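You operate a simulated robot arm through the tools that you are given. There is no shell and no other tool. Be economical: measure what you need, move in short steps, check, and stop when the job is done.

You run a simulated robot arm. Do the job below in one go: nothing can be reset, and whatever is moved stays where it is left.

TASK
Shut the bypass, vent the blue test pot, pump it to 2 bar.
Fine: close the vent before the water plunger is used; set the orange slider to 60.

The check looks at the end state, three seconds after you hand in, the way a careful person would. Anything else that was tipped, shoved, dropped, spilled or broken makes it a failure.

THE ROBOT
A 6-joint arm with a two-finger parallel gripper, fixed in place. Base frame: the origin is at the foot of the arm, x ahead of it, y to its left, z up; the work surface is at about z = 0.8. Readings come in m, degrees, newtons and seconds.
With the tool pointing down near the work surface it reaches from about 0.26 to 0.68 m from the base axis. Its first joint turns from -66.0 to 66.0 degrees. Payload 2.9 kg.
The tool frame sits at the grasp point between the pads (the TCP): z along the fingers, y along the line on which they close. The tips reach 0.03 m beyond it. The gripper opens to 0.11 m. The fingers are 0.02 m wide and 0.01 m thick; the gripper's body (0.048 by 0.112 m) begins 0.055 m behind the TCP.
Orientation is that of the tool frame in the base frame, as a unit quaternion [x, y, z, w]. With the fingers straight down and closing along the base's y, the tool's x points along the base's -x, its y along +y and its z along -z.

THE INTERFACE
- The arm moves only by the tool step_arm. Its argument "plan" is one flat list of numbers, 7 for each row, row after row: the shift along the base's x, y, z in m, then the turn, a rotation vector about the base's x, y, z in degrees, then the finger opening in m, from 0 to 0.11. In form: [x, y, z, wx, wy, wz, claw, x, y, z, wx, wy, wz, claw, ...]. A call has 1 to 12 rows; each row shifts and turns the commanded pose from where the row before left it. Each row takes 0.2 s and may step no farther than 0.05 m and 8.6 degrees from the row before; otherwise, or with a gripper value out of range, the whole call is refused. Where a pose cannot be reached the arm comes as near as it can. A force on the tool above 70 N (or 10 N above the force at the start of the call, whichever is more), or a blocked arm, ends the call early, and 0.2 s more pass. The fingers move at their own pace (about 0.108 m/s each) and stop on an object; they squeeze with about 24 N. The grip force told is the motor's: it shows also when the fingers shut on nothing. Time passes only in rows, and 0.2 s behind the last, so rows that do not move let the fingers close. It gives the time, the measured TCP pose, the force on the tool (base axes), the opening and the grip force at its end, in the units of the frame above (readings bear some noise), with the torque about the TCP (base axes, N m) and any sound that the robot's microphone picked up.
- Cameras (640 x 400 px; columns grow to the right, rows downward): "scene" is fixed at [0.0669, 0.4276, 1.3738]; the picture's right is [-0.85, -0.53, 0.00], its down [-0.34, 0.54, -0.77] and it looks along [0.41, -0.65, -0.64] (base axes); focal length 329 px, centre (320, 200). "wrist" rides on the gripper at [0.072, 0.017, -0.103] in the tool frame; the picture's right is [-0.23, 0.97, 0.00], its down [-0.76, -0.18, -0.62] and it looks along [-0.61, -0.14, 0.78] (tool axes); focal length 222 px, centre (320, 200). There is no depth. A picture from a camera that has moved, and an enlarged one, comes with that camera's place and axes in the base frame and with its lens.
- capture(camera): a new picture of that camera. No time passes.
- zoom(camera, box): a new picture of the part [left, top, right, bottom] of that camera's present view, enlarged. No time passes.
- hand_in(): hands the job in; it is judged then, once.

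Work in short steps. Places have to be worked out from the pictures, the camera data and where the tool is seen: move nearer, look again, correct. Check each grasp and each placing, and mend what went wrong. You have 120 turns and 76 pictures in all, those below and enlarged ones among them. Open the gripper and draw the arm clear of the work before you hand the job in, unless the task says otherwise; then end with one line.

The tools are called as a command line: name --argument value ..., lists and objects as JSON in quotes. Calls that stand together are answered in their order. step_arm: Moves the arm, as the interface text tells. Its arguments: {"type":"object","properties":{"plan":{"type":"array","items":{"type":"number"}}},"required":["plan"]} The other tools are called the same way: capture (camera) takes a picture; zoom (camera, box) takes an enlarged picture of a part of a camera's view; hand_in () hands the job in.

At the start:

```text
time: 0.0
eef_pos: [0.3615, 0.0927, 1.1487]
tcp_rot: [0.0, 1.0, 0.0, 0.0]
wrist_force: [-0.2, -0.5, 1.1]
moment: [0.01, -0.01, -0.01]
grip_width: 0.1098
grasp_force: 0.1
```

scene: 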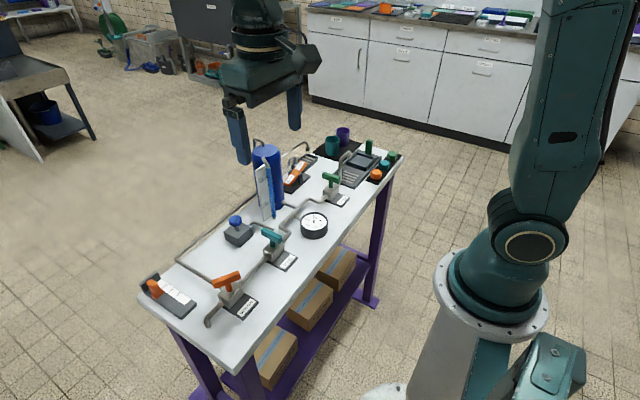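
wrist: 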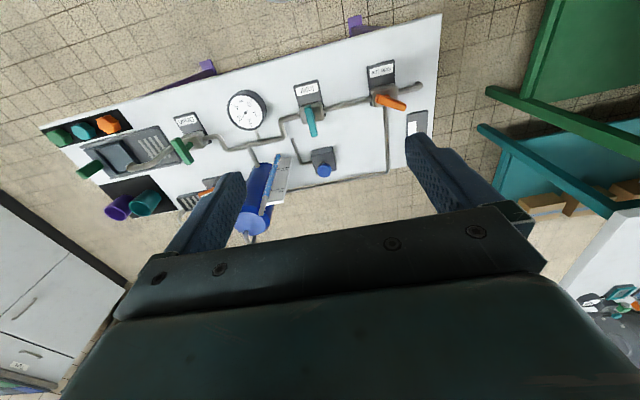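

I start by enlarging the scene to read the labels and identify the valves, pump and sliders.

zoom --camera "scene" --box '[130, 200, 290, 330]'

zoom --camera "scene" --box '[240, 125, 410, 255]'

zoom --camera "wrist" --box '[220, 40, 440, 200]'

zoom --camera "wrist" --box '[40, 80, 300, 240]'

```text
3.08 times, centred on (210, 265) of scene
camera zoom: at [0.0669, 0.4276, 1.3738], right [-0.85, -0.53, 0.0], down [-0.34, 0.54, -0.77], along [0.41, -0.65, -0.64], focal length 1011 px, centre (658, 0)
```

zoom: 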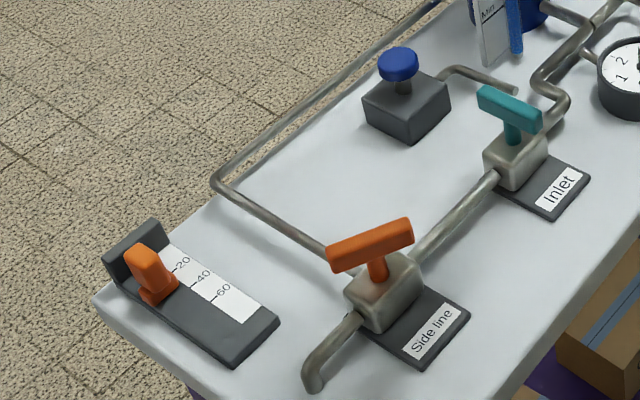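

```text
3.08 times, centred on (325, 190) of scene
camera zoom: at [0.0669, 0.4276, 1.3738], right [-0.85, -0.53, 0.0], down [-0.34, 0.54, -0.77], along [0.41, -0.65, -0.64], focal length 1011 px, centre (305, 231)
```

zoom: 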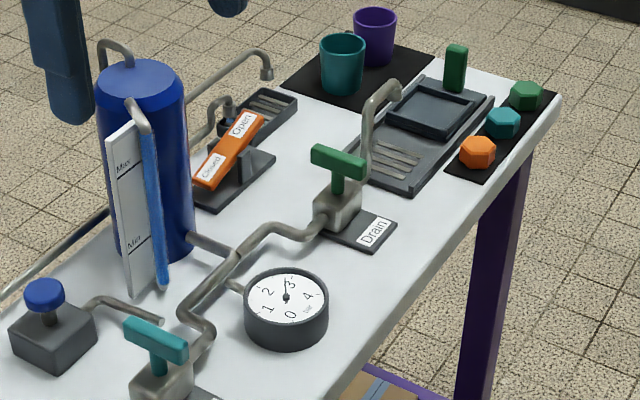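

```text
2.50 times, centred on (330, 120) of wrist
camera zoom: at [0.2877, 0.1113, 1.2529], right [0.23, 0.97, 0.0], down [0.76, -0.18, 0.62], along [0.61, -0.14, -0.78], focal length 555 px, centre (295, 400)
```

zoom: 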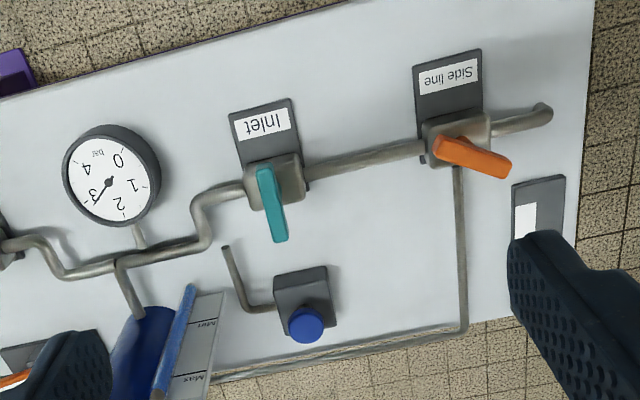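

```text
2.46 times, centred on (170, 160) of wrist
camera zoom: at [0.2877, 0.1113, 1.2529], right [0.23, 0.97, 0.0], down [0.76, -0.18, 0.62], along [0.61, -0.14, -0.78], focal length 547 px, centre (689, 298)
```

zoom: 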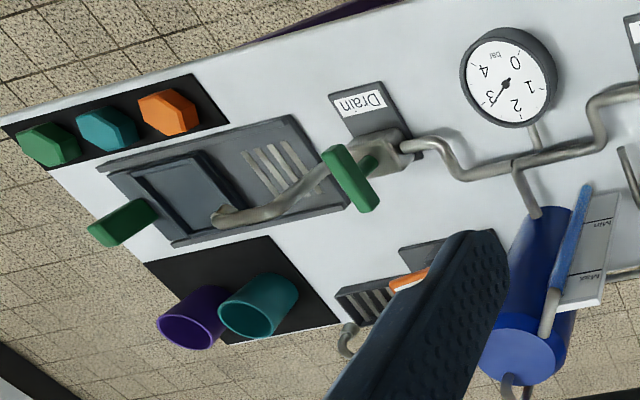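

The "Side line" valve (orange) is the bypass, handle near (0.41, 0.205). The blue-knobbed pump is near (0.513, 0.072), the Open/Closed vent lever near (0.51, -0.15), and the slider near (0.54, 0.276). The gauge reads about 2.9 bar. I move above the bypass valve for a closer look.

step_arm --plan '[0.012, 0.028, -0.03, 0, 0, 0, 0.11, 0.012, 0.028, -0.03, 0, 0, 0, 0.11, 0.012, 0.028, -0.03, 0, 0, 0, 0.11, 0.012, 0.028, -0.03, 0, 0, 0, 0.11]'

capture --camera "wrist"

zoom --camera "scene" --box '[265, 120, 345, 200]'

```text
time: 1.0
eef_pos: [0.4079, 0.2041, 1.0285]
tcp_rot: [0.0, 1.0, 0.0, 0.0]
wrist_force: [-0.3, 0.0, 0.0]
moment: [0.02, 0.01, -0.01]
grip_width: 0.1101
grasp_force: 0.0
```

```text
69 pictures are left
camera wrist: at [0.3348, 0.2223, 1.1317], right [0.23, 0.97, 0.0], down [0.76, -0.18, 0.62], along [0.61, -0.14, -0.78], focal length 222 px, centre (320, 200)
```

wrist: 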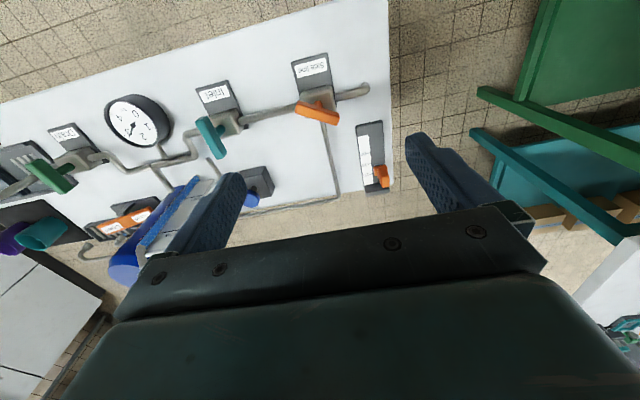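

```text
5.00 times, centred on (305, 160) of scene
camera zoom: at [0.0669, 0.4276, 1.3738], right [-0.85, -0.53, 0.0], down [-0.34, 0.54, -0.77], along [0.41, -0.65, -0.64], focal length 1643 px, centre (395, 400)
```

zoom: 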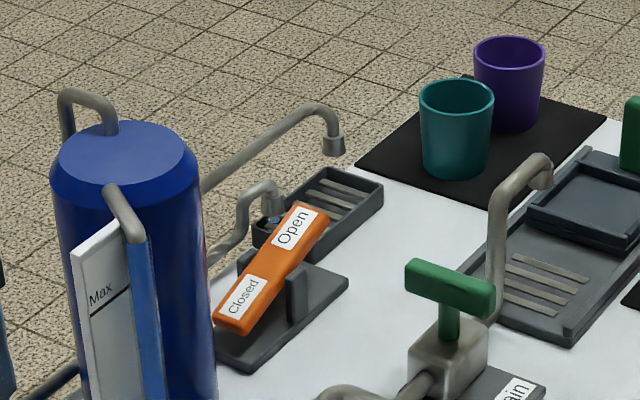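

The vent is a rocker with its "Closed" end down. I zoom on the side-line handle, gauge and slider to judge angles.

zoom --camera "wrist" --box '[280, 50, 410, 210]'

zoom --camera "wrist" --box '[20, 70, 240, 210]'

```text
2.50 times, centred on (345, 130) of wrist
camera zoom: at [0.3348, 0.2223, 1.1317], right [0.23, 0.97, 0.0], down [0.76, -0.18, 0.62], along [0.61, -0.14, -0.78], focal length 555 px, centre (258, 375)
```

zoom: 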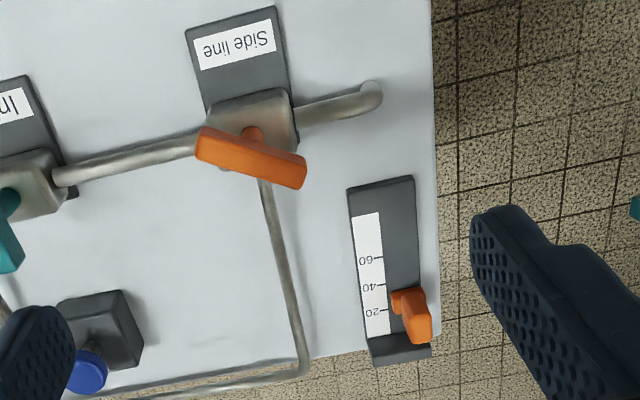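

```text
2.86 times, centred on (130, 140) of wrist
camera zoom: at [0.3348, 0.2223, 1.1317], right [0.23, 0.97, 0.0], down [0.76, -0.18, 0.62], along [0.61, -0.14, -0.78], focal length 635 px, centre (863, 371)
```

zoom: 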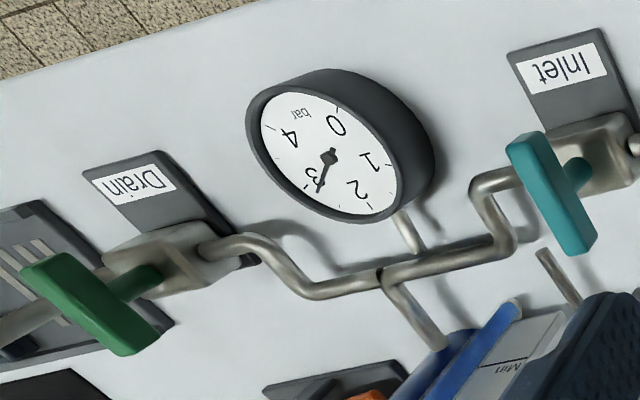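

The side-line handle is about 59° from x, centred near (0.4125, 0.2025) at z≈0.873. Inlet and Drain handles lie across their pipes, so both are closed. I turn the tool +59° to straddle the handle and come down partway.

step_arm --plan '[0.0045, -0.0015, 0, 0, 0, 8.43, 0.08, 0, 0, 0, 0, 0, 8.43, 0.08, 0, 0, 0, 0, 0, 8.43, 0.08, 0, 0, -0.02, 0, 0, 8.43, 0.08, 0, 0, -0.02, 0, 0, 8.43, 0.08, 0, 0, -0.02, 0, 0, 8.43, 0.08, 0, 0, -0.02, 0, 0, 8.43, 0.08]'

capture --camera "wrist"

capture --camera "scene"

```text
time: 2.6
eef_pos: [0.4138, 0.2036, 0.9484]
tcp_rot: [-0.494, 0.869, 0.0, 0.001]
wrist_force: [0.3, 0.6, -0.2]
moment: [0.0, 0.05, 0.0]
grip_width: 0.0799
grasp_force: 0.1
```

```text
65 pictures are left
camera wrist: at [0.361, 0.1518, 1.0523], right [-0.72, 0.69, 0.0], down [0.54, 0.56, 0.62], along [0.43, 0.45, -0.78], focal length 222 px, centre (320, 200)
```

wrist: 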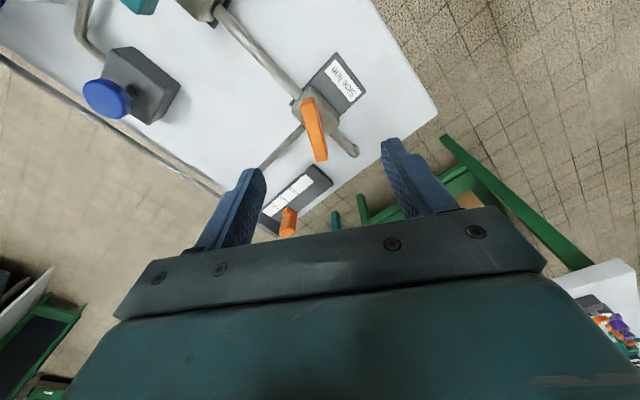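

```text
64 pictures are left
```

scene: 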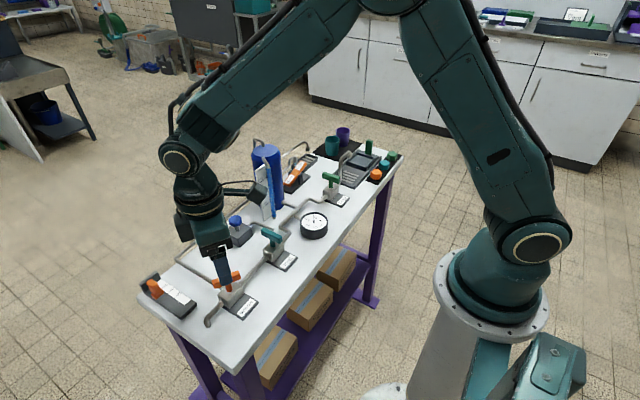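

The handle is between the fingers and aligned, so I go down and close on it.

step_arm --plan '[-0.001, -0.002, -0.021, 0, 0, 0, 0.06, 0, 0, -0.021, 0, 0, 0, 0.06, 0, 0, -0.021, 0, 0, 0, 0.06, 0, 0, 0, 0, 0, 0, 0.0, 0, 0, 0, 0, 0, 0, 0.0, 0, 0, 0, 0, 0, 0, 0.0]'

capture --camera "wrist"

zoom --camera "scene" --box '[150, 210, 300, 330]'

```text
time: 4.0
eef_pos: [0.416, 0.1994, 0.8847]
tcp_rot: [-0.491, 0.871, -0.002, 0.002]
wrist_force: [26.1, -17.3, -16.7]
moment: [0.95, -0.6, 0.03]
grip_width: 0.0122
grasp_force: 44.8
```

```text
63 pictures are left
camera wrist: at [0.3615, 0.1486, 0.9887], right [-0.71, 0.7, -0.01], down [0.54, 0.56, 0.62], along [0.44, 0.44, -0.78], focal length 222 px, centre (320, 200)
```

wrist: 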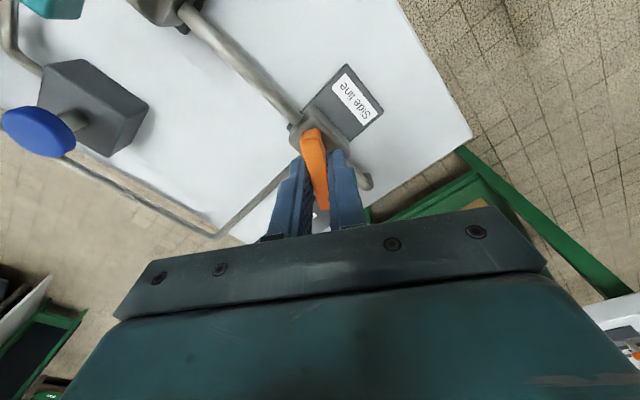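

```text
3.33 times, centred on (225, 270) of scene
camera zoom: at [0.0678, 0.4273, 1.3739], right [-0.85, -0.53, 0.0], down [-0.34, 0.54, -0.77], along [0.41, -0.65, -0.64], focal length 1095 px, centre (637, -33)
```

zoom: 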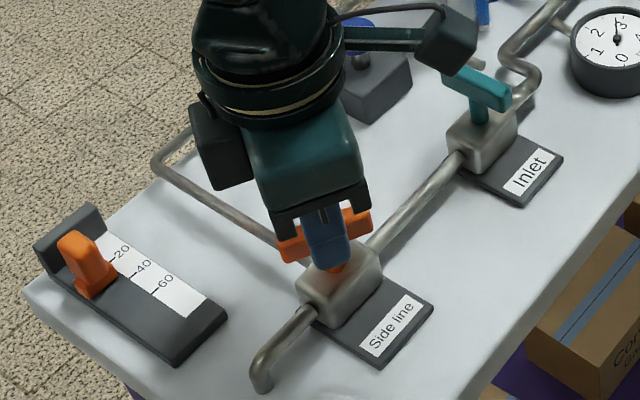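

Handle gripped (12 mm). The side force means the true centre is a few mm toward +x/−y. I recentre and start turning clockwise.

step_arm --plan '[0.004, -0.0025, 0, 0, 0, 0, 0, 0, 0, 0, 0, 0, -7.5, 0, 0, 0, 0, 0, 0, -7.5, 0, 0, 0, 0, 0, 0, -7.5, 0]'

```text
time: 5.0
eef_pos: [0.4142, 0.2002, 0.8852]
tcp_rot: [-0.313, 0.95, 0.0, -0.001]
wrist_force: [-1.2, 1.8, -2.8]
moment: [-0.24, 0.05, 0.0]
grip_width: 0.0119
grasp_force: 44.9
```

Turning freely. I continue toward the closed position.

step_arm --plan '[0, 0, 0, 0, 0, -7.5, 0, 0, 0, 0, 0, 0, -7.5, 0, 0, 0, 0, 0, 0, -7.5, 0, 0, 0, 0, 0, 0, -7.5, 0, 0, 0, 0, 0, 0, -7, 0]'

zoom --camera "scene" --box '[150, 210, 300, 330]'

capture --camera "wrist"

```text
time: 6.2
eef_pos: [0.415, 0.1999, 0.8849]
tcp_rot: [0.004, 1.0, -0.001, -0.001]
wrist_force: [-9.2, 6.2, -14.9]
moment: [0.26, 0.67, 0.38]
grip_width: 0.0121
grasp_force: 45.2
```

```text
3.33 times, centred on (225, 270) of scene
camera zoom: at [0.0669, 0.4278, 1.3737], right [-0.85, -0.53, 0.0], down [-0.34, 0.54, -0.77], along [0.41, -0.65, -0.64], focal length 1095 px, centre (637, -33)
```

zoom: 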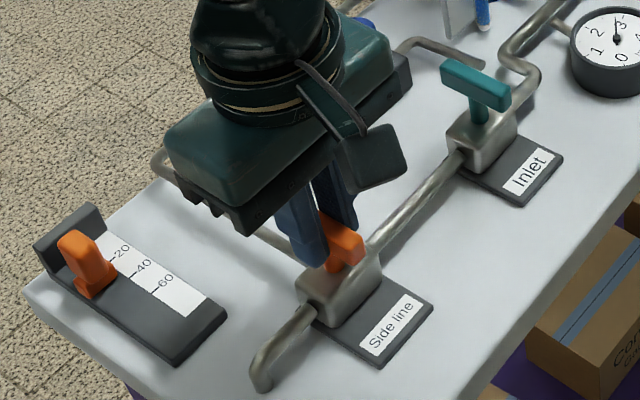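

```text
60 pictures are left
camera wrist: at [0.3427, 0.2188, 0.9891], right [0.24, 0.97, 0.0], down [0.76, -0.18, 0.62], along [0.6, -0.15, -0.78], focal length 222 px, centre (320, 200)
```

wrist: 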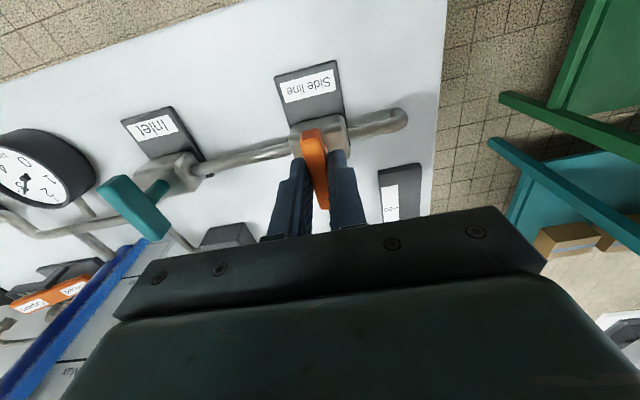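

The handle now lies across the pipe and a torque (0.38 Nm) is building as at a stop. I nudge a few degrees more to seat it, then turn back to neutral, open and rise.

step_arm --plan '[0, 0, 0, 0, 0, -5, 0, 0, 0, 0, 0, 0, 0, 0]'

```text
time: 6.8
eef_pos: [0.4158, 0.1995, 0.8862]
tcp_rot: [0.047, 0.999, 0.0, -0.002]
wrist_force: [-11.7, 5.3, -23.5]
moment: [0.16, -0.11, 1.1]
grip_width: 0.013
grasp_force: 44.9
```

The torque jumped to 1.1 Nm, so it's at the stop. I release and lift.

step_arm --plan '[0, 0, 0, 0, 0, 5, 0, 0, 0, 0, 0, 0, 0, 0.06, 0, 0, 0, 0, 0, 0, 0.06, 0, 0, 0.03, 0, 0, 0, 0.06, 0, 0, 0.04, 0, 0, 0, 0.06, 0, 0, 0.04, 0, 0, 0, 0.03]'

capture --camera "wrist"

zoom --camera "scene" --box '[130, 190, 310, 330]'

```text
time: 8.2
eef_pos: [0.4148, 0.2015, 0.9982]
tcp_rot: [0.005, 1.0, 0.0, -0.001]
wrist_force: [0.2, 0.4, -0.8]
moment: [-0.01, 0.02, 0.02]
grip_width: 0.0298
grasp_force: 0.0
```

```text
59 pictures are left
camera wrist: at [0.3417, 0.2204, 1.1007], right [0.24, 0.97, 0.0], down [0.76, -0.18, 0.62], along [0.61, -0.15, -0.78], focal length 222 px, centre (320, 200)
```

wrist: 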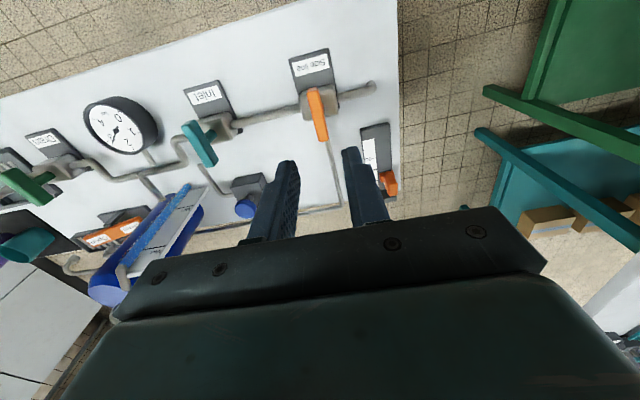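

```text
2.86 times, centred on (220, 260) of scene
camera zoom: at [0.0669, 0.4276, 1.3738], right [-0.85, -0.53, 0.0], down [-0.34, 0.54, -0.77], along [0.41, -0.65, -0.64], focal length 939 px, centre (606, 29)
```

zoom: 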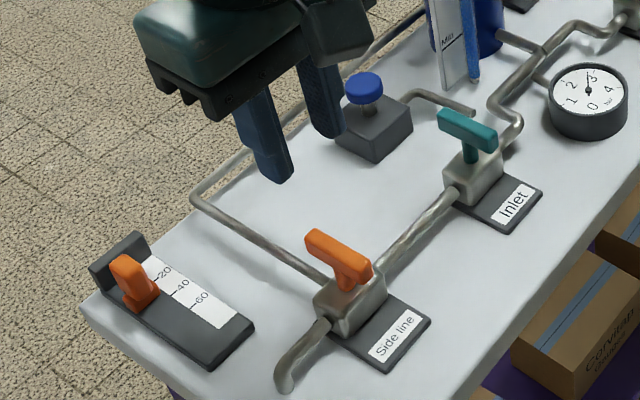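

Bypass shut (parallel to the closed Inlet handle). I look closely at the slider knob and its scale.

zoom --camera "scene" --box '[135, 260, 215, 325]'

zoom --camera "wrist" --box '[345, 115, 415, 205]'

```text
6.15 times, centred on (175, 292) of scene
camera zoom: at [0.0669, 0.4276, 1.3738], right [-0.85, -0.53, 0.0], down [-0.34, 0.54, -0.77], along [0.41, -0.65, -0.64], focal length 2022 px, centre (1212, -369)
```

zoom: 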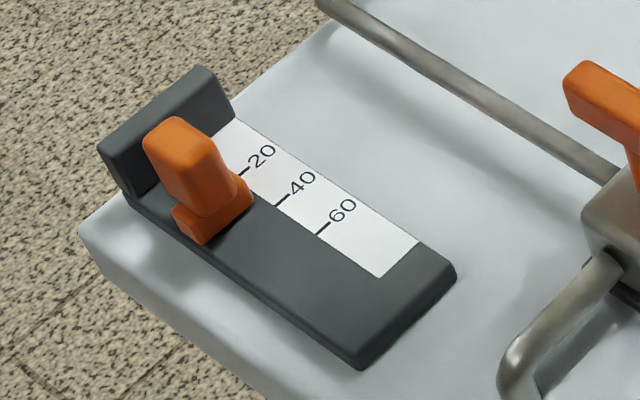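

```text
4.44 times, centred on (380, 160) of wrist
camera zoom: at [0.3417, 0.2204, 1.1007], right [0.24, 0.97, 0.0], down [0.76, -0.18, 0.62], along [0.61, -0.15, -0.78], focal length 987 px, centre (53, 378)
```

zoom: 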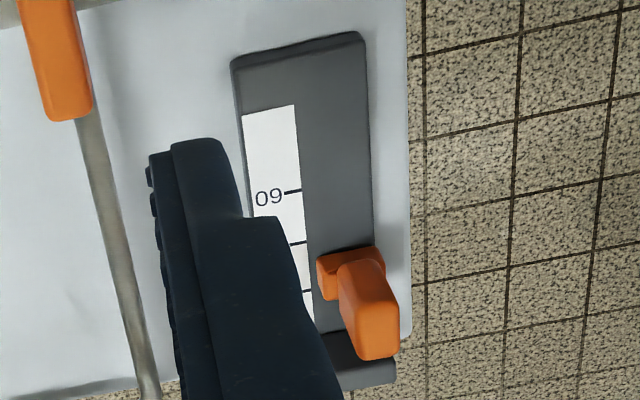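

The ticks work out to 20→x≈0.545, 40→0.525, 60→0.505, all at y≈0.26. The knob centre is at about (0.538, 0.277), top at z≈0.866, so I need about -0.033 m in x. I move above the knob.

step_arm --plan '[0.03, 0.019, 0, 0, 0, 0, 0.06, 0.03, 0.019, 0, 0, 0, 0, 0.06, 0.03, 0.019, -0.02, 0, 0, 0, 0.06, 0.031, 0.0185, -0.03, 0, 0, 0, 0.06, 0, 0, -0.03, 0, 0, 0, 0.06]'

capture --camera "wrist"

zoom --camera "scene" --box '[110, 220, 230, 325]'

```text
time: 9.4
eef_pos: [0.5382, 0.2715, 0.9214]
tcp_rot: [0.005, 1.0, 0.0, 0.0]
wrist_force: [-0.5, -0.9, 0.4]
moment: [0.0, 0.0, -0.01]
grip_width: 0.0599
grasp_force: 0.2
```

```text
55 pictures are left
camera wrist: at [0.4653, 0.2906, 1.0247], right [0.24, 0.97, 0.0], down [0.76, -0.18, 0.62], along [0.61, -0.15, -0.78], focal length 222 px, centre (320, 200)
```

wrist: 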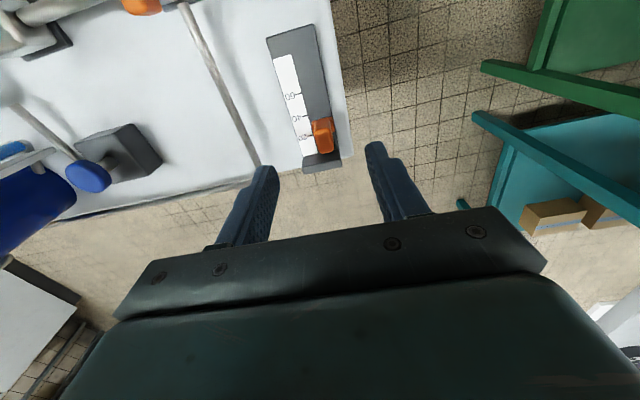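

```text
3.81 times, centred on (170, 272) of scene
camera zoom: at [0.067, 0.4276, 1.3738], right [-0.85, -0.53, 0.0], down [-0.34, 0.54, -0.77], along [0.41, -0.65, -0.64], focal length 1252 px, centre (891, -76)
```

zoom: 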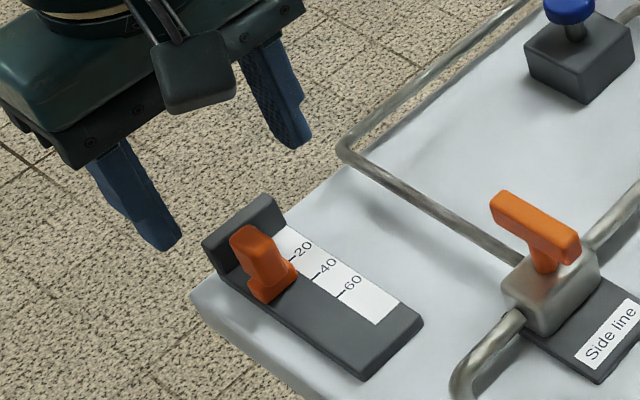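

The knob sits at about (0.538, 0.2765). I correct y, go down and grip.

step_arm --plan '[0, 0.005, -0.02, 0, 0, 0, 0.06, 0, 0, -0.02, 0, 0, 0, 0.06, 0, 0, -0.019, 0, 0, 0, 0.06, 0, 0, 0, 0, 0, 0, 0, 0, 0, 0, 0, 0, 0, 0, 0, 0, 0, 0, 0, 0, 0]'

zoom --camera "scene" --box '[110, 220, 230, 325]'

```text
time: 10.8
eef_pos: [0.539, 0.2753, 0.8602]
tcp_rot: [0.008, 1.0, -0.001, 0.0]
wrist_force: [-0.4, -32.0, 6.5]
moment: [-0.34, -0.12, 0.44]
grip_width: 0.0136
grasp_force: 44.0
```

```text
3.81 times, centred on (170, 272) of scene
camera zoom: at [0.0669, 0.4268, 1.3741], right [-0.85, -0.53, 0.0], down [-0.34, 0.54, -0.77], along [0.41, -0.65, -0.64], focal length 1252 px, centre (891, -76)
```

zoom: 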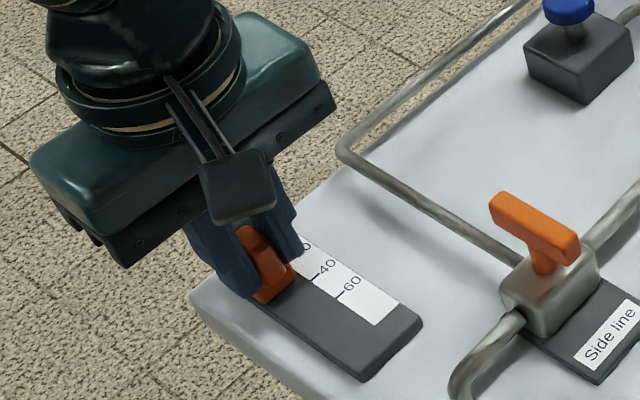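

Gripped, with a lateral bias. I ease y by −4 mm and drag −x by 33 mm.

step_arm --plan '[0, -0.004, 0, 0, 0, 0, 0, -0.008, 0, 0, 0, 0, 0, 0, -0.008, 0, 0, 0, 0, 0, 0, -0.008, 0, 0, 0, 0, 0, 0, -0.009, 0, 0, 0, 0, 0, 0]'

zoom --camera "scene" --box '[110, 220, 230, 325]'

```text
time: 12.0
eef_pos: [0.5043, 0.2745, 0.8589]
tcp_rot: [0.004, 1.0, 0.001, 0.002]
wrist_force: [0.2, -17.5, 12.6]
moment: [-0.37, -0.11, 0.23]
grip_width: 0.0133
grasp_force: 45.5
```

```text
3.81 times, centred on (170, 272) of scene
camera zoom: at [0.0668, 0.4271, 1.374], right [-0.85, -0.53, 0.0], down [-0.34, 0.54, -0.77], along [0.41, -0.65, -0.64], focal length 1252 px, centre (891, -76)
```

zoom: 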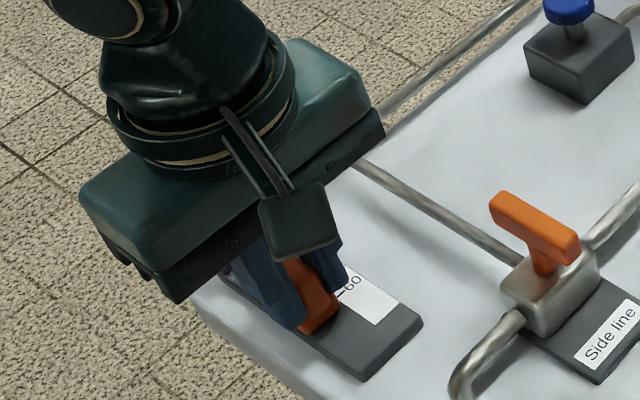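

I release and lift straight up to see where it sits against the 60 mark.

step_arm --plan '[0, 0, 0, 0, 0, 0, 0.06, 0, 0, 0, 0, 0, 0, 0.06, 0, 0, 0.03, 0, 0, 0, 0.06, 0, 0, 0.04, 0, 0, 0, 0.06, -0.02, 0, 0.04, 0, 0, 0, 0.06]'

zoom --camera "scene" --box '[135, 260, 215, 325]'

zoom --camera "wrist" --box '[250, 30, 370, 150]'

```text
time: 13.2
eef_pos: [0.4856, 0.2776, 0.9675]
tcp_rot: [0.005, 1.0, 0.0, 0.0]
wrist_force: [-0.7, 0.6, 0.6]
moment: [-0.02, -0.06, 0.0]
grip_width: 0.0599
grasp_force: 0.0
```

```text
6.15 times, centred on (175, 292) of scene
camera zoom: at [0.067, 0.4276, 1.3738], right [-0.85, -0.53, 0.0], down [-0.34, 0.54, -0.77], along [0.41, -0.65, -0.64], focal length 2022 px, centre (1212, -369)
```

zoom: 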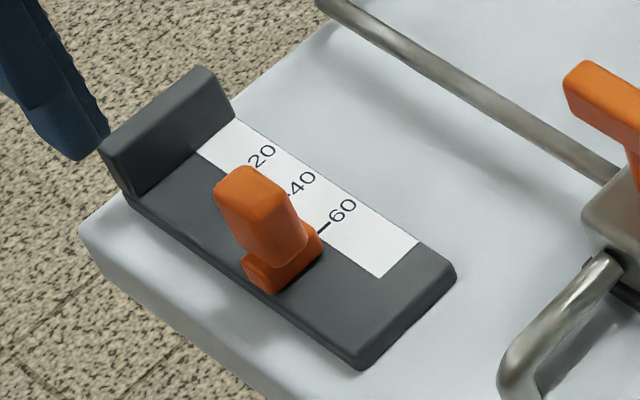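

```text
3.33 times, centred on (310, 90) of wrist
camera zoom: at [0.4122, 0.296, 1.0707], right [0.23, 0.97, 0.0], down [0.76, -0.18, 0.62], along [0.61, -0.15, -0.78], focal length 740 px, centre (353, 567)
```

zoom: 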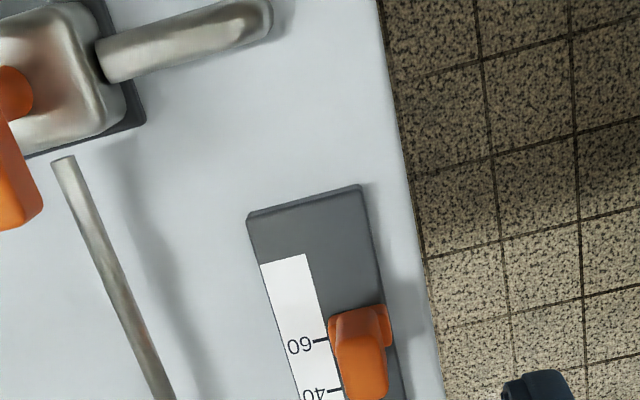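

It sits very near 60. I enlarge it for a finer comparison of the knob base against the tick.

zoom --camera "wrist" --box '[295, 110, 345, 150]'

zoom --camera "scene" --box '[155, 280, 195, 312]'

```text
10.00 times, centred on (320, 130) of wrist
camera zoom: at [0.4122, 0.296, 1.0707], right [0.23, 0.97, 0.0], down [0.76, -0.18, 0.62], along [0.61, -0.15, -0.78], focal length 2221 px, centre (320, 900)
```

zoom: 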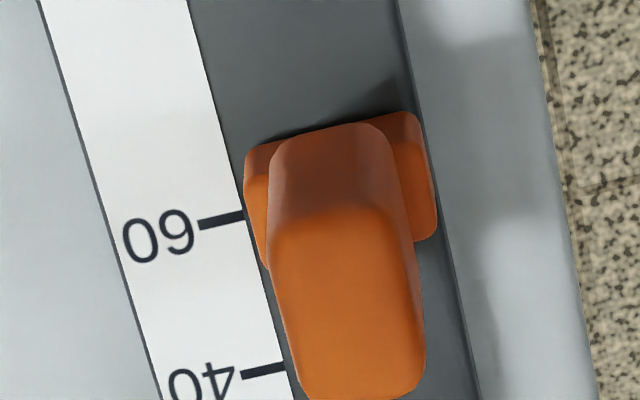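

```text
12.50 times, centred on (175, 296) of scene
camera zoom: at [0.067, 0.4276, 1.3738], right [-0.85, -0.53, 0.0], down [-0.34, 0.54, -0.77], along [0.41, -0.65, -0.64], focal length 4107 px, centre (2132, -1000)
```

zoom: 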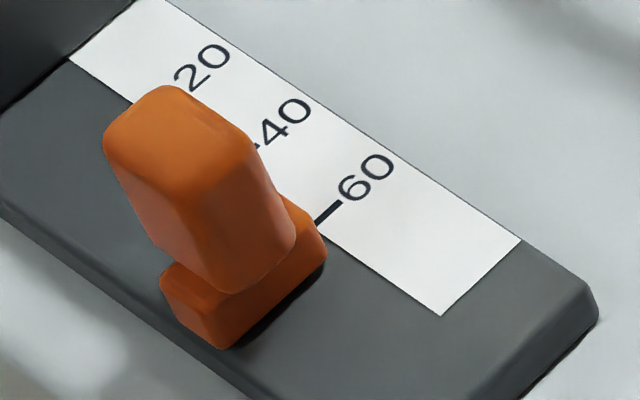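

The slider reads about 60. Next is the vent rocker, which runs along y: "Open" end near (0.505, -0.184) and raised, "Closed" end near (0.514, -0.12) and low. I raise the arm, travel in front of the pot, and turn the tool +90° so the gripper body is narrow along y beside the pot.

step_arm --plan '[-0.02, 0, 0.045, 0, 0, 0, 0.02, -0.02, 0, 0.045, 0, 0, 0, 0, -0.02, -0.04, 0.03, 0, 0, 8.5, 0, -0.01, -0.045, 0, 0, 0, 8.5, 0, 0, -0.045, 0, 0, 0, 8.5, 0, 0, -0.045, 0, 0, 0, 8.5, 0, 0, -0.045, 0, 0, 0, 8.5, 0, 0, -0.045, 0, 0, 0, 8.5, 0, 0, -0.045, 0, 0, 0, 8.5, 0, 0, -0.045, 0, 0, 0, 8.5, 0, 0, -0.045, 0, 0, 0, 8.5, 0, 0.01, -0.045, 0, 0, 0, 8.5, 0]'

capture --camera "wrist"

capture --camera "scene"

```text
refused: row 3 steps farther than a row can; nothing moved
```

```text
47 pictures are left
camera wrist: at [0.4122, 0.296, 1.0707], right [0.23, 0.97, 0.0], down [0.76, -0.18, 0.62], along [0.61, -0.15, -0.78], focal length 222 px, centre (320, 200)
```

wrist: 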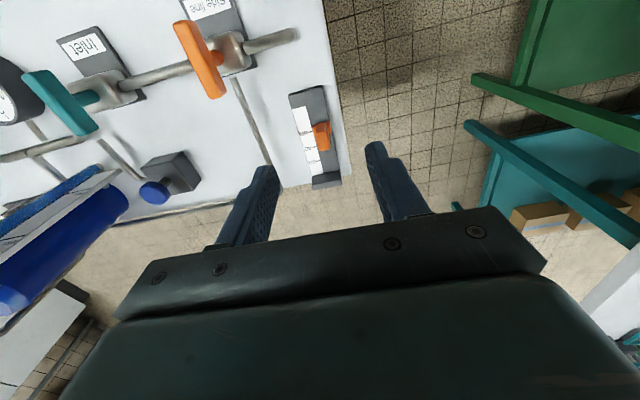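

```text
46 pictures are left
```

scene: 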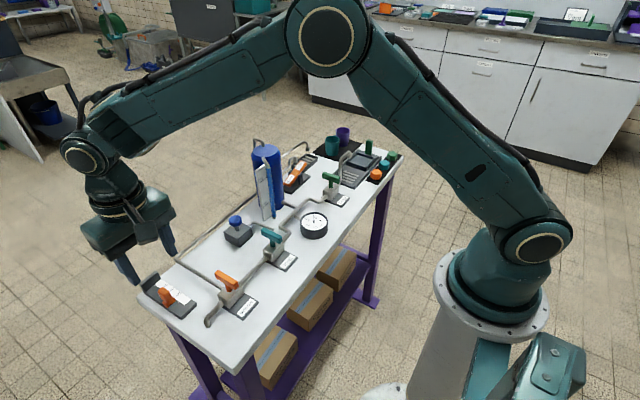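

Row 3 was a bit too long, so nothing moved. I redo it with smaller steps.

step_arm --plan '[-0.02, 0, 0.04, 0, 0, 0, 0.02, -0.02, 0, 0.04, 0, 0, 0, 0, -0.02, -0.03, 0.03, 0, 0, 8.5, 0, -0.01, -0.045, 0, 0, 0, 8.5, 0, 0, -0.045, 0, 0, 0, 8.5, 0, 0, -0.045, 0, 0, 0, 8.5, 0, 0, -0.045, 0, 0, 0, 8.5, 0, 0, -0.045, 0, 0, 0, 8.5, 0, 0, -0.045, 0, 0, 0, 8.5, 0, 0, -0.045, 0, 0, 0, 8.5, 0, 0, -0.045, 0, 0, 0, 8.5, 0, 0.01, -0.045, 0, 0, 0, 8.5, 0]'

capture --camera "wrist"

capture --camera "scene"

```text
time: 15.8
eef_pos: [0.4261, -0.1623, 1.0776]
tcp_rot: [-0.673, 0.74, 0.001, 0.0]
wrist_force: [-0.6, 0.1, -0.6]
moment: [0.02, 0.01, -0.03]
grip_width: 0.0001
grasp_force: 24.1
```

```text
45 pictures are left
camera wrist: at [0.4022, -0.2311, 1.1801], right [-0.95, 0.32, 0.0], down [0.25, 0.74, 0.62], along [0.2, 0.59, -0.78], focal length 222 px, centre (320, 200)
```

wrist: 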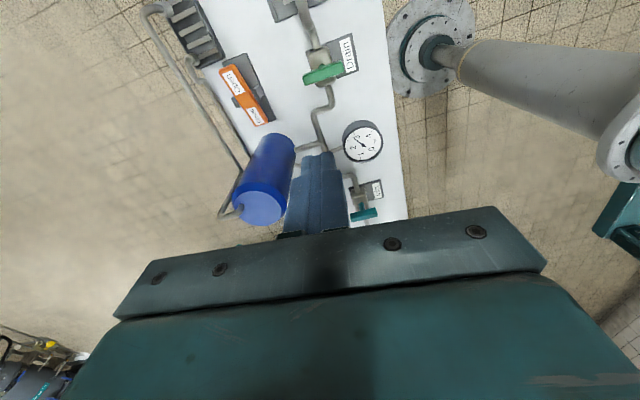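

```text
44 pictures are left
```

scene: 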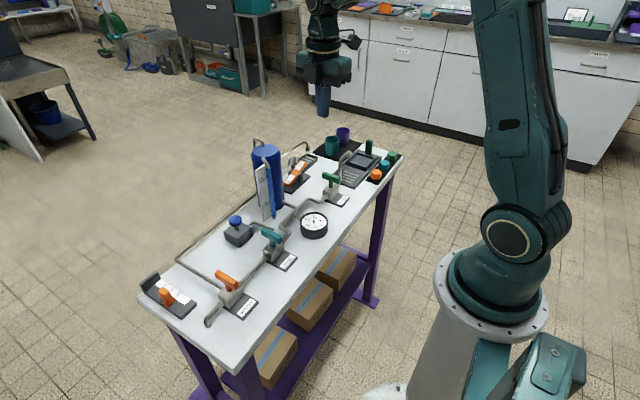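

Combining both cameras puts the rocker's Open end at about (0.531, -0.222, 0.85) and its Closed end at about (0.533, -0.143, 0.823). I enlarge to confirm.

zoom --camera "wrist" --box '[130, 0, 330, 140]'

zoom --camera "scene" --box '[265, 135, 345, 200]'

```text
2.86 times, centred on (230, 70) of wrist
camera zoom: at [0.4022, -0.2311, 1.1801], right [-0.95, 0.32, 0.0], down [0.25, 0.74, 0.62], along [0.2, 0.59, -0.78], focal length 635 px, centre (577, 571)
```

zoom: 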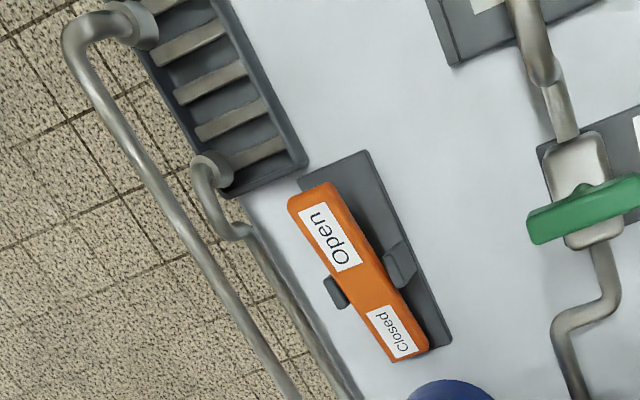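

```text
6.15 times, centred on (305, 168) of scene
camera zoom: at [0.0669, 0.4276, 1.3738], right [-0.85, -0.53, 0.0], down [-0.34, 0.54, -0.77], along [0.41, -0.65, -0.64], focal length 2022 px, centre (412, 400)
```

zoom: 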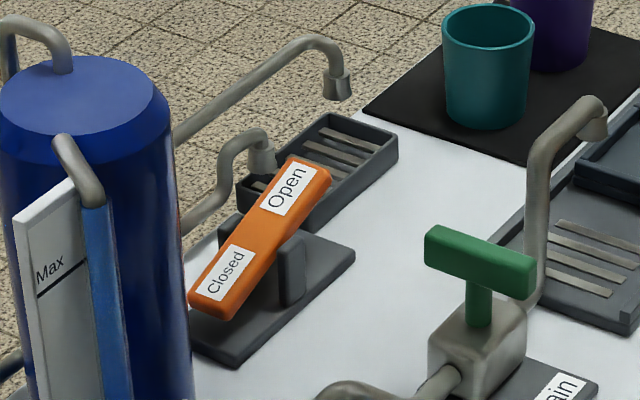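

The geometry is clear: I press the raised Open end at (0.530, -0.210) with closed fingers. I first come down to hover just above it.

step_arm --plan '[0.026, -0.012, -0.03, 0, 0, 5.4, 0, 0.026, -0.012, -0.03, 0, 0, 0, 0, 0.026, -0.012, -0.03, 0, 0, 0, 0, 0.026, -0.012, -0.03, 0, 0, 0, 0, 0, 0, -0.03, 0, 0, 0, 0]'

capture --camera "wrist"

zoom --camera "scene" --box '[250, 110, 350, 210]'

```text
time: 17.0
eef_pos: [0.5286, -0.2075, 0.9303]
tcp_rot: [-0.706, 0.708, 0.001, -0.001]
wrist_force: [-0.4, 0.1, 0.4]
moment: [0.01, 0.0, 0.01]
grip_width: 0.0
grasp_force: 24.3
```

```text
41 pictures are left
camera wrist: at [0.5114, -0.2781, 1.0332], right [-0.97, 0.23, 0.0], down [0.18, 0.76, 0.62], along [0.14, 0.61, -0.78], focal length 222 px, centre (320, 200)
```

wrist: 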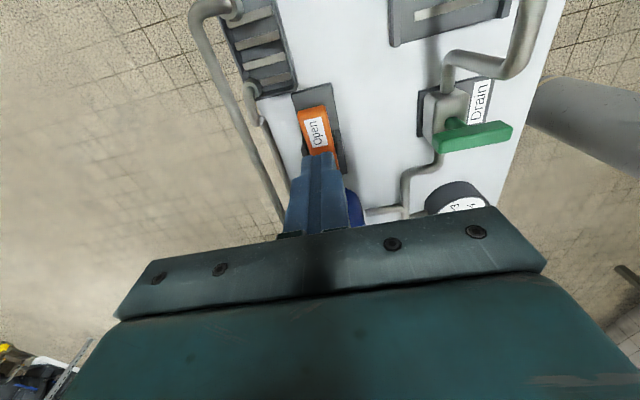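

```text
4.00 times, centred on (300, 160) of scene
camera zoom: at [0.067, 0.4276, 1.3738], right [-0.85, -0.53, 0.0], down [-0.34, 0.54, -0.77], along [0.41, -0.65, -0.64], focal length 1314 px, centre (400, 360)
```

zoom: 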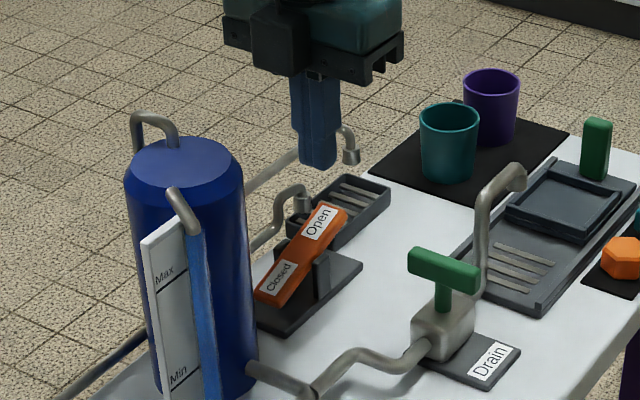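

The tip is right over the Open half, so I press down in small steps.

step_arm --plan '[0.001, -0.004, -0.03, 0, 0, 0, 0, 0, 0, -0.015, 0, 0, 0, 0, 0, 0, -0.008, 0, 0, 0, 0, 0, 0, -0.008, 0, 0, 0, 0, 0, 0, -0.008, 0, 0, 0, 0]'

zoom --camera "scene" --box '[250, 110, 350, 210]'

```text
time: 18.2
eef_pos: [0.5311, -0.2122, 0.8664]
tcp_rot: [-0.706, 0.708, -0.005, 0.002]
wrist_force: [-16.1, 2.3, 56.0]
moment: [0.64, 0.51, 0.11]
grip_width: 0.0
grasp_force: 24.1
```

```text
4.00 times, centred on (300, 160) of scene
camera zoom: at [0.0656, 0.428, 1.3737], right [-0.85, -0.53, 0.0], down [-0.34, 0.54, -0.77], along [0.41, -0.65, -0.64], focal length 1314 px, centre (400, 360)
```

zoom: 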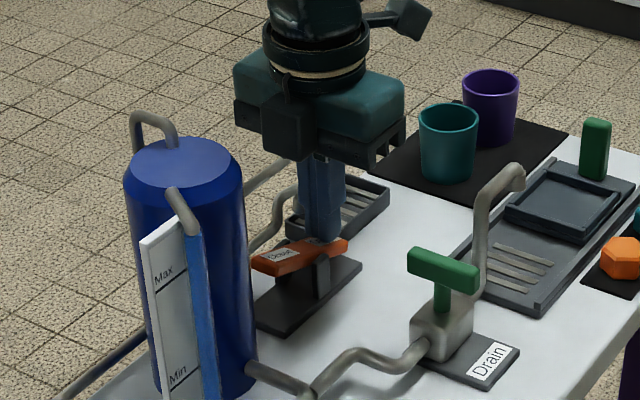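

The rocker flipped and the force of 56 N says it's against its stop. I lift off and check the rocker and the gauge.

step_arm --plan '[0, 0, 0.02, 0, 0, 0, 0, 0, 0, 0.04, 0, 0, 0, 0, 0, 0, 0.04, 0, 0, 0, 0]'

zoom --camera "scene" --box '[240, 130, 350, 245]'

```text
time: 19.0
eef_pos: [0.531, -0.2078, 0.9566]
tcp_rot: [-0.706, 0.708, 0.001, -0.001]
wrist_force: [-1.1, 0.0, 0.1]
moment: [0.03, -0.01, -0.01]
grip_width: 0.0
grasp_force: 24.0
```

```text
3.48 times, centred on (295, 188) of scene
camera zoom: at [0.0669, 0.4276, 1.3738], right [-0.85, -0.53, 0.0], down [-0.34, 0.54, -0.77], along [0.41, -0.65, -0.64], focal length 1143 px, centre (407, 244)
```

zoom: 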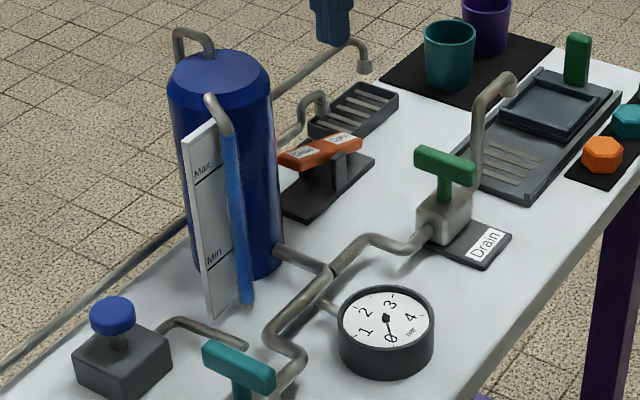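

The vent is open and the gauge has dropped to 0. I shift toward the Closed half (y≈-0.157) and check the clearance to the pot.

step_arm --plan '[0, 0.025, 0, 0, 0, 0, 0, 0, 0.025, 0, 0, 0, 0, 0]'

capture --camera "wrist"

zoom --camera "scene" --box '[240, 90, 350, 245]'

```text
time: 19.6
eef_pos: [0.5288, -0.1591, 0.9574]
tcp_rot: [-0.706, 0.708, 0.0, 0.0]
wrist_force: [0.4, -0.3, 0.2]
moment: [-0.01, -0.02, -0.03]
grip_width: 0.0001
grasp_force: 24.1
```

```text
37 pictures are left
camera wrist: at [0.511, -0.2302, 1.0609], right [-0.97, 0.23, 0.0], down [0.18, 0.76, 0.62], along [0.14, 0.61, -0.78], focal length 222 px, centre (320, 200)
```

wrist: 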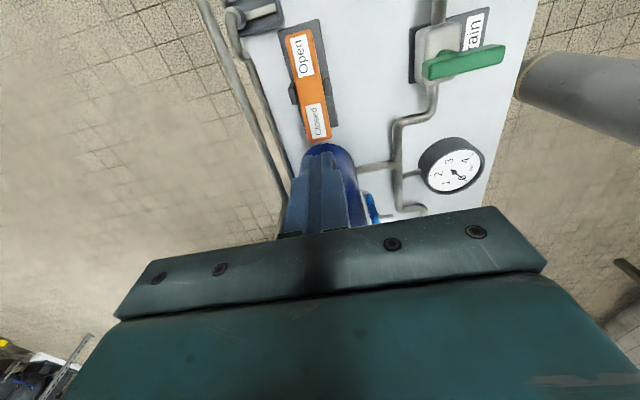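

```text
2.58 times, centred on (295, 168) of scene
camera zoom: at [0.067, 0.4276, 1.3738], right [-0.85, -0.53, 0.0], down [-0.34, 0.54, -0.77], along [0.41, -0.65, -0.64], focal length 848 px, centre (384, 284)
```

zoom: 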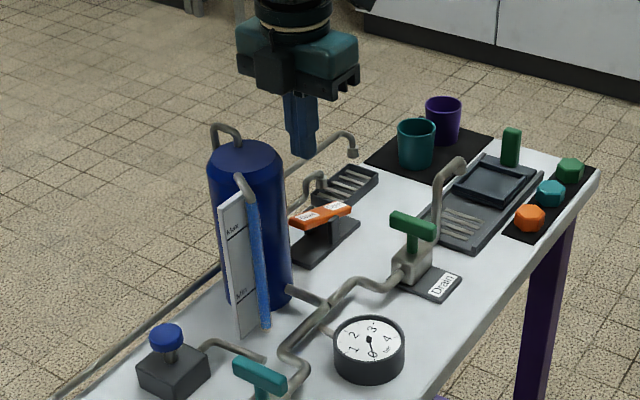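

The Closed end is raised at about (0.531, -0.142) and the pot's wall is near y≈-0.112, so the body edge at -0.133 clears it. I press down here.

step_arm --plan '[0.001, 0, -0.03, 0, 0, 0, 0, 0, 0, -0.03, 0, 0, 0, 0, 0, 0, -0.015, 0, 0, 0, 0, 0, 0, -0.008, 0, 0, 0, 0, 0, 0, -0.008, 0, 0, 0, 0, 0, 0, -0.006, 0, 0, 0, 0]'

zoom --camera "scene" --box '[240, 110, 350, 245]'

```text
time: 21.0
eef_pos: [0.5306, -0.1613, 0.8681]
tcp_rot: [-0.706, 0.709, -0.003, 0.001]
wrist_force: [-17.2, -7.1, 55.9]
moment: [2.57, 1.14, -0.63]
grip_width: 0.0
grasp_force: 24.0
```

```text
2.96 times, centred on (295, 178) of scene
camera zoom: at [0.0656, 0.4276, 1.3738], right [-0.85, -0.53, 0.0], down [-0.34, 0.54, -0.77], along [0.41, -0.65, -0.64], focal length 974 px, centre (394, 267)
```

zoom: 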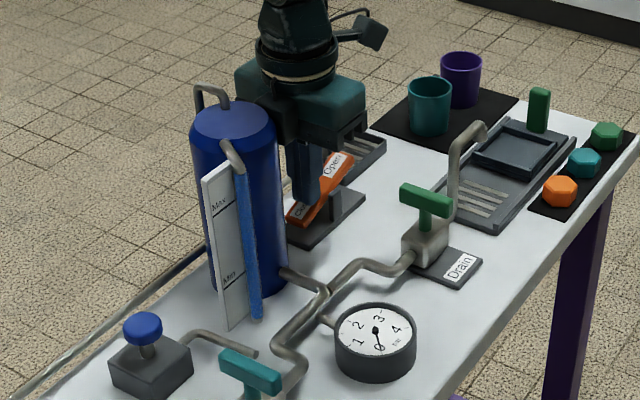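

The vent is closed again (Closed end down). I lift, and swing back in front of the pot toward the plunger while undoing the 90° turn.

step_arm --plan '[0, -0.002, 0.03, 0, 0, 0, 0, 0, -0.01, 0.045, 0, 0, 0, 0, -0.02, 0, 0.045, 0, 0, 0, 0, -0.02, 0, 0.04, 0, 0, 0, 0, -0.04, 0, 0.025, 0, 0, -8.6, 0, -0.02, 0.03, 0.02, 0, 0, -8.6, 0, 0, 0.045, 0, 0, 0, -8.6, 0, 0, 0.045, 0, 0, 0, -8.6, 0, 0, 0.045, 0, 0, 0, -8.6, 0, 0, 0.045, 0, 0, 0, -8.6, 0, 0, 0.035, 0, 0, 0, -8.6, 0, 0, 0, 0, 0, 0, -8.6, 0]'

step_arm --plan '[0, 0, 0, 0, 0, -8.6, 0, 0, 0, 0, 0, 0, -8.6, 0, 0, 0, 0, 0, 0, -4, 0]'

capture --camera "scene"

capture --camera "wrist"

```text
time: 23.6
eef_pos: [0.4302, 0.0721, 1.0654]
tcp_rot: [-0.183, 0.983, 0.001, 0.001]
wrist_force: [0.4, -0.3, -0.2]
moment: [0.03, -0.02, 0.01]
grip_width: 0.0
grasp_force: 24.0
```

```text
time: 24.4
eef_pos: [0.4311, 0.0702, 1.0663]
tcp_rot: [0.001, 1.0, -0.001, 0.0]
wrist_force: [-0.3, -0.2, 0.2]
moment: [0.0, 0.0, 0.0]
grip_width: 0.0
grasp_force: 24.1
```

```text
34 pictures are left
```

scene: 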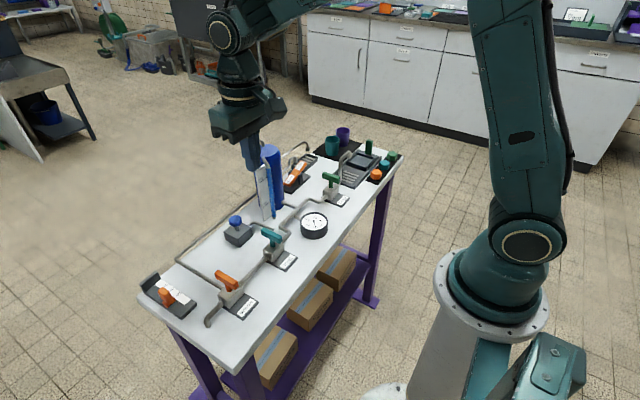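

```text
33 pictures are left
camera wrist: at [0.3573, 0.0896, 1.1698], right [0.23, 0.97, 0.0], down [0.76, -0.18, 0.62], along [0.61, -0.14, -0.78], focal length 222 px, centre (320, 200)
```

wrist: 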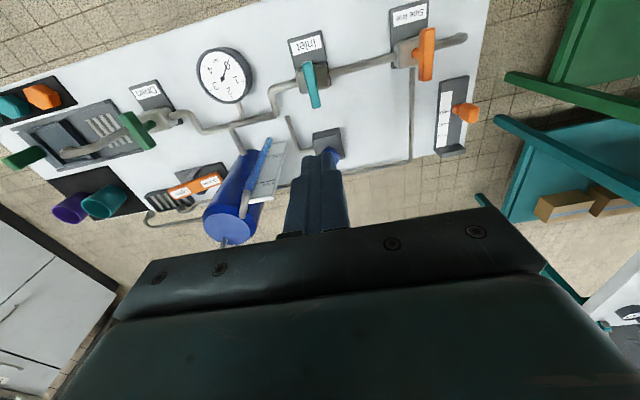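

The plunger knob triangulates to about (0.513, 0.074, 0.87). I move to hover above it with the fingers closed.

step_arm --plan '[0.03, 0.002, -0.02, 0, 0, 0, 0, 0.03, 0.001, -0.03, 0, 0, 0, 0, 0.022, 0, -0.035, 0, 0, 0, 0, 0, 0, -0.035, 0, 0, 0, 0]'

zoom --camera "scene" --box '[190, 170, 340, 270]'

capture --camera "wrist"

```text
time: 25.4
eef_pos: [0.5138, 0.0747, 0.9438]
tcp_rot: [0.001, 1.0, 0.0, 0.0]
wrist_force: [0.1, -1.1, 0.4]
moment: [0.01, 0.03, 0.03]
grip_width: 0.0
grasp_force: 23.6
```

```text
4.00 times, centred on (265, 220) of scene
camera zoom: at [0.067, 0.4276, 1.3738], right [-0.85, -0.53, 0.0], down [-0.34, 0.54, -0.77], along [0.41, -0.65, -0.64], focal length 1314 px, centre (540, 120)
```

zoom: 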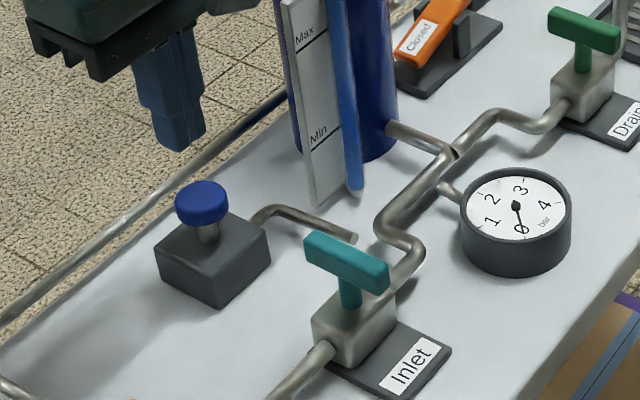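

```text
31 pictures are left
camera wrist: at [0.4401, 0.0927, 1.0486], right [0.23, 0.97, 0.0], down [0.76, -0.18, 0.62], along [0.61, -0.14, -0.78], focal length 222 px, centre (320, 200)
```

wrist: 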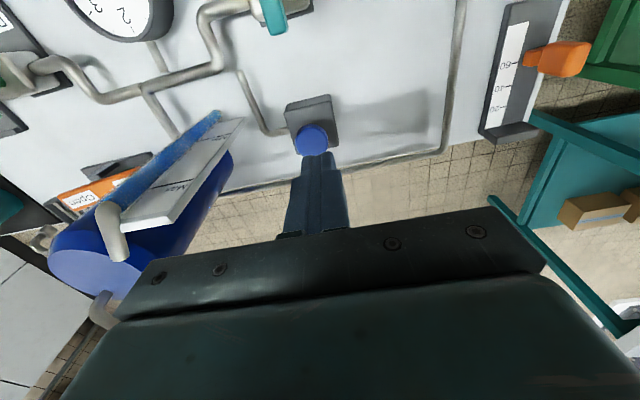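

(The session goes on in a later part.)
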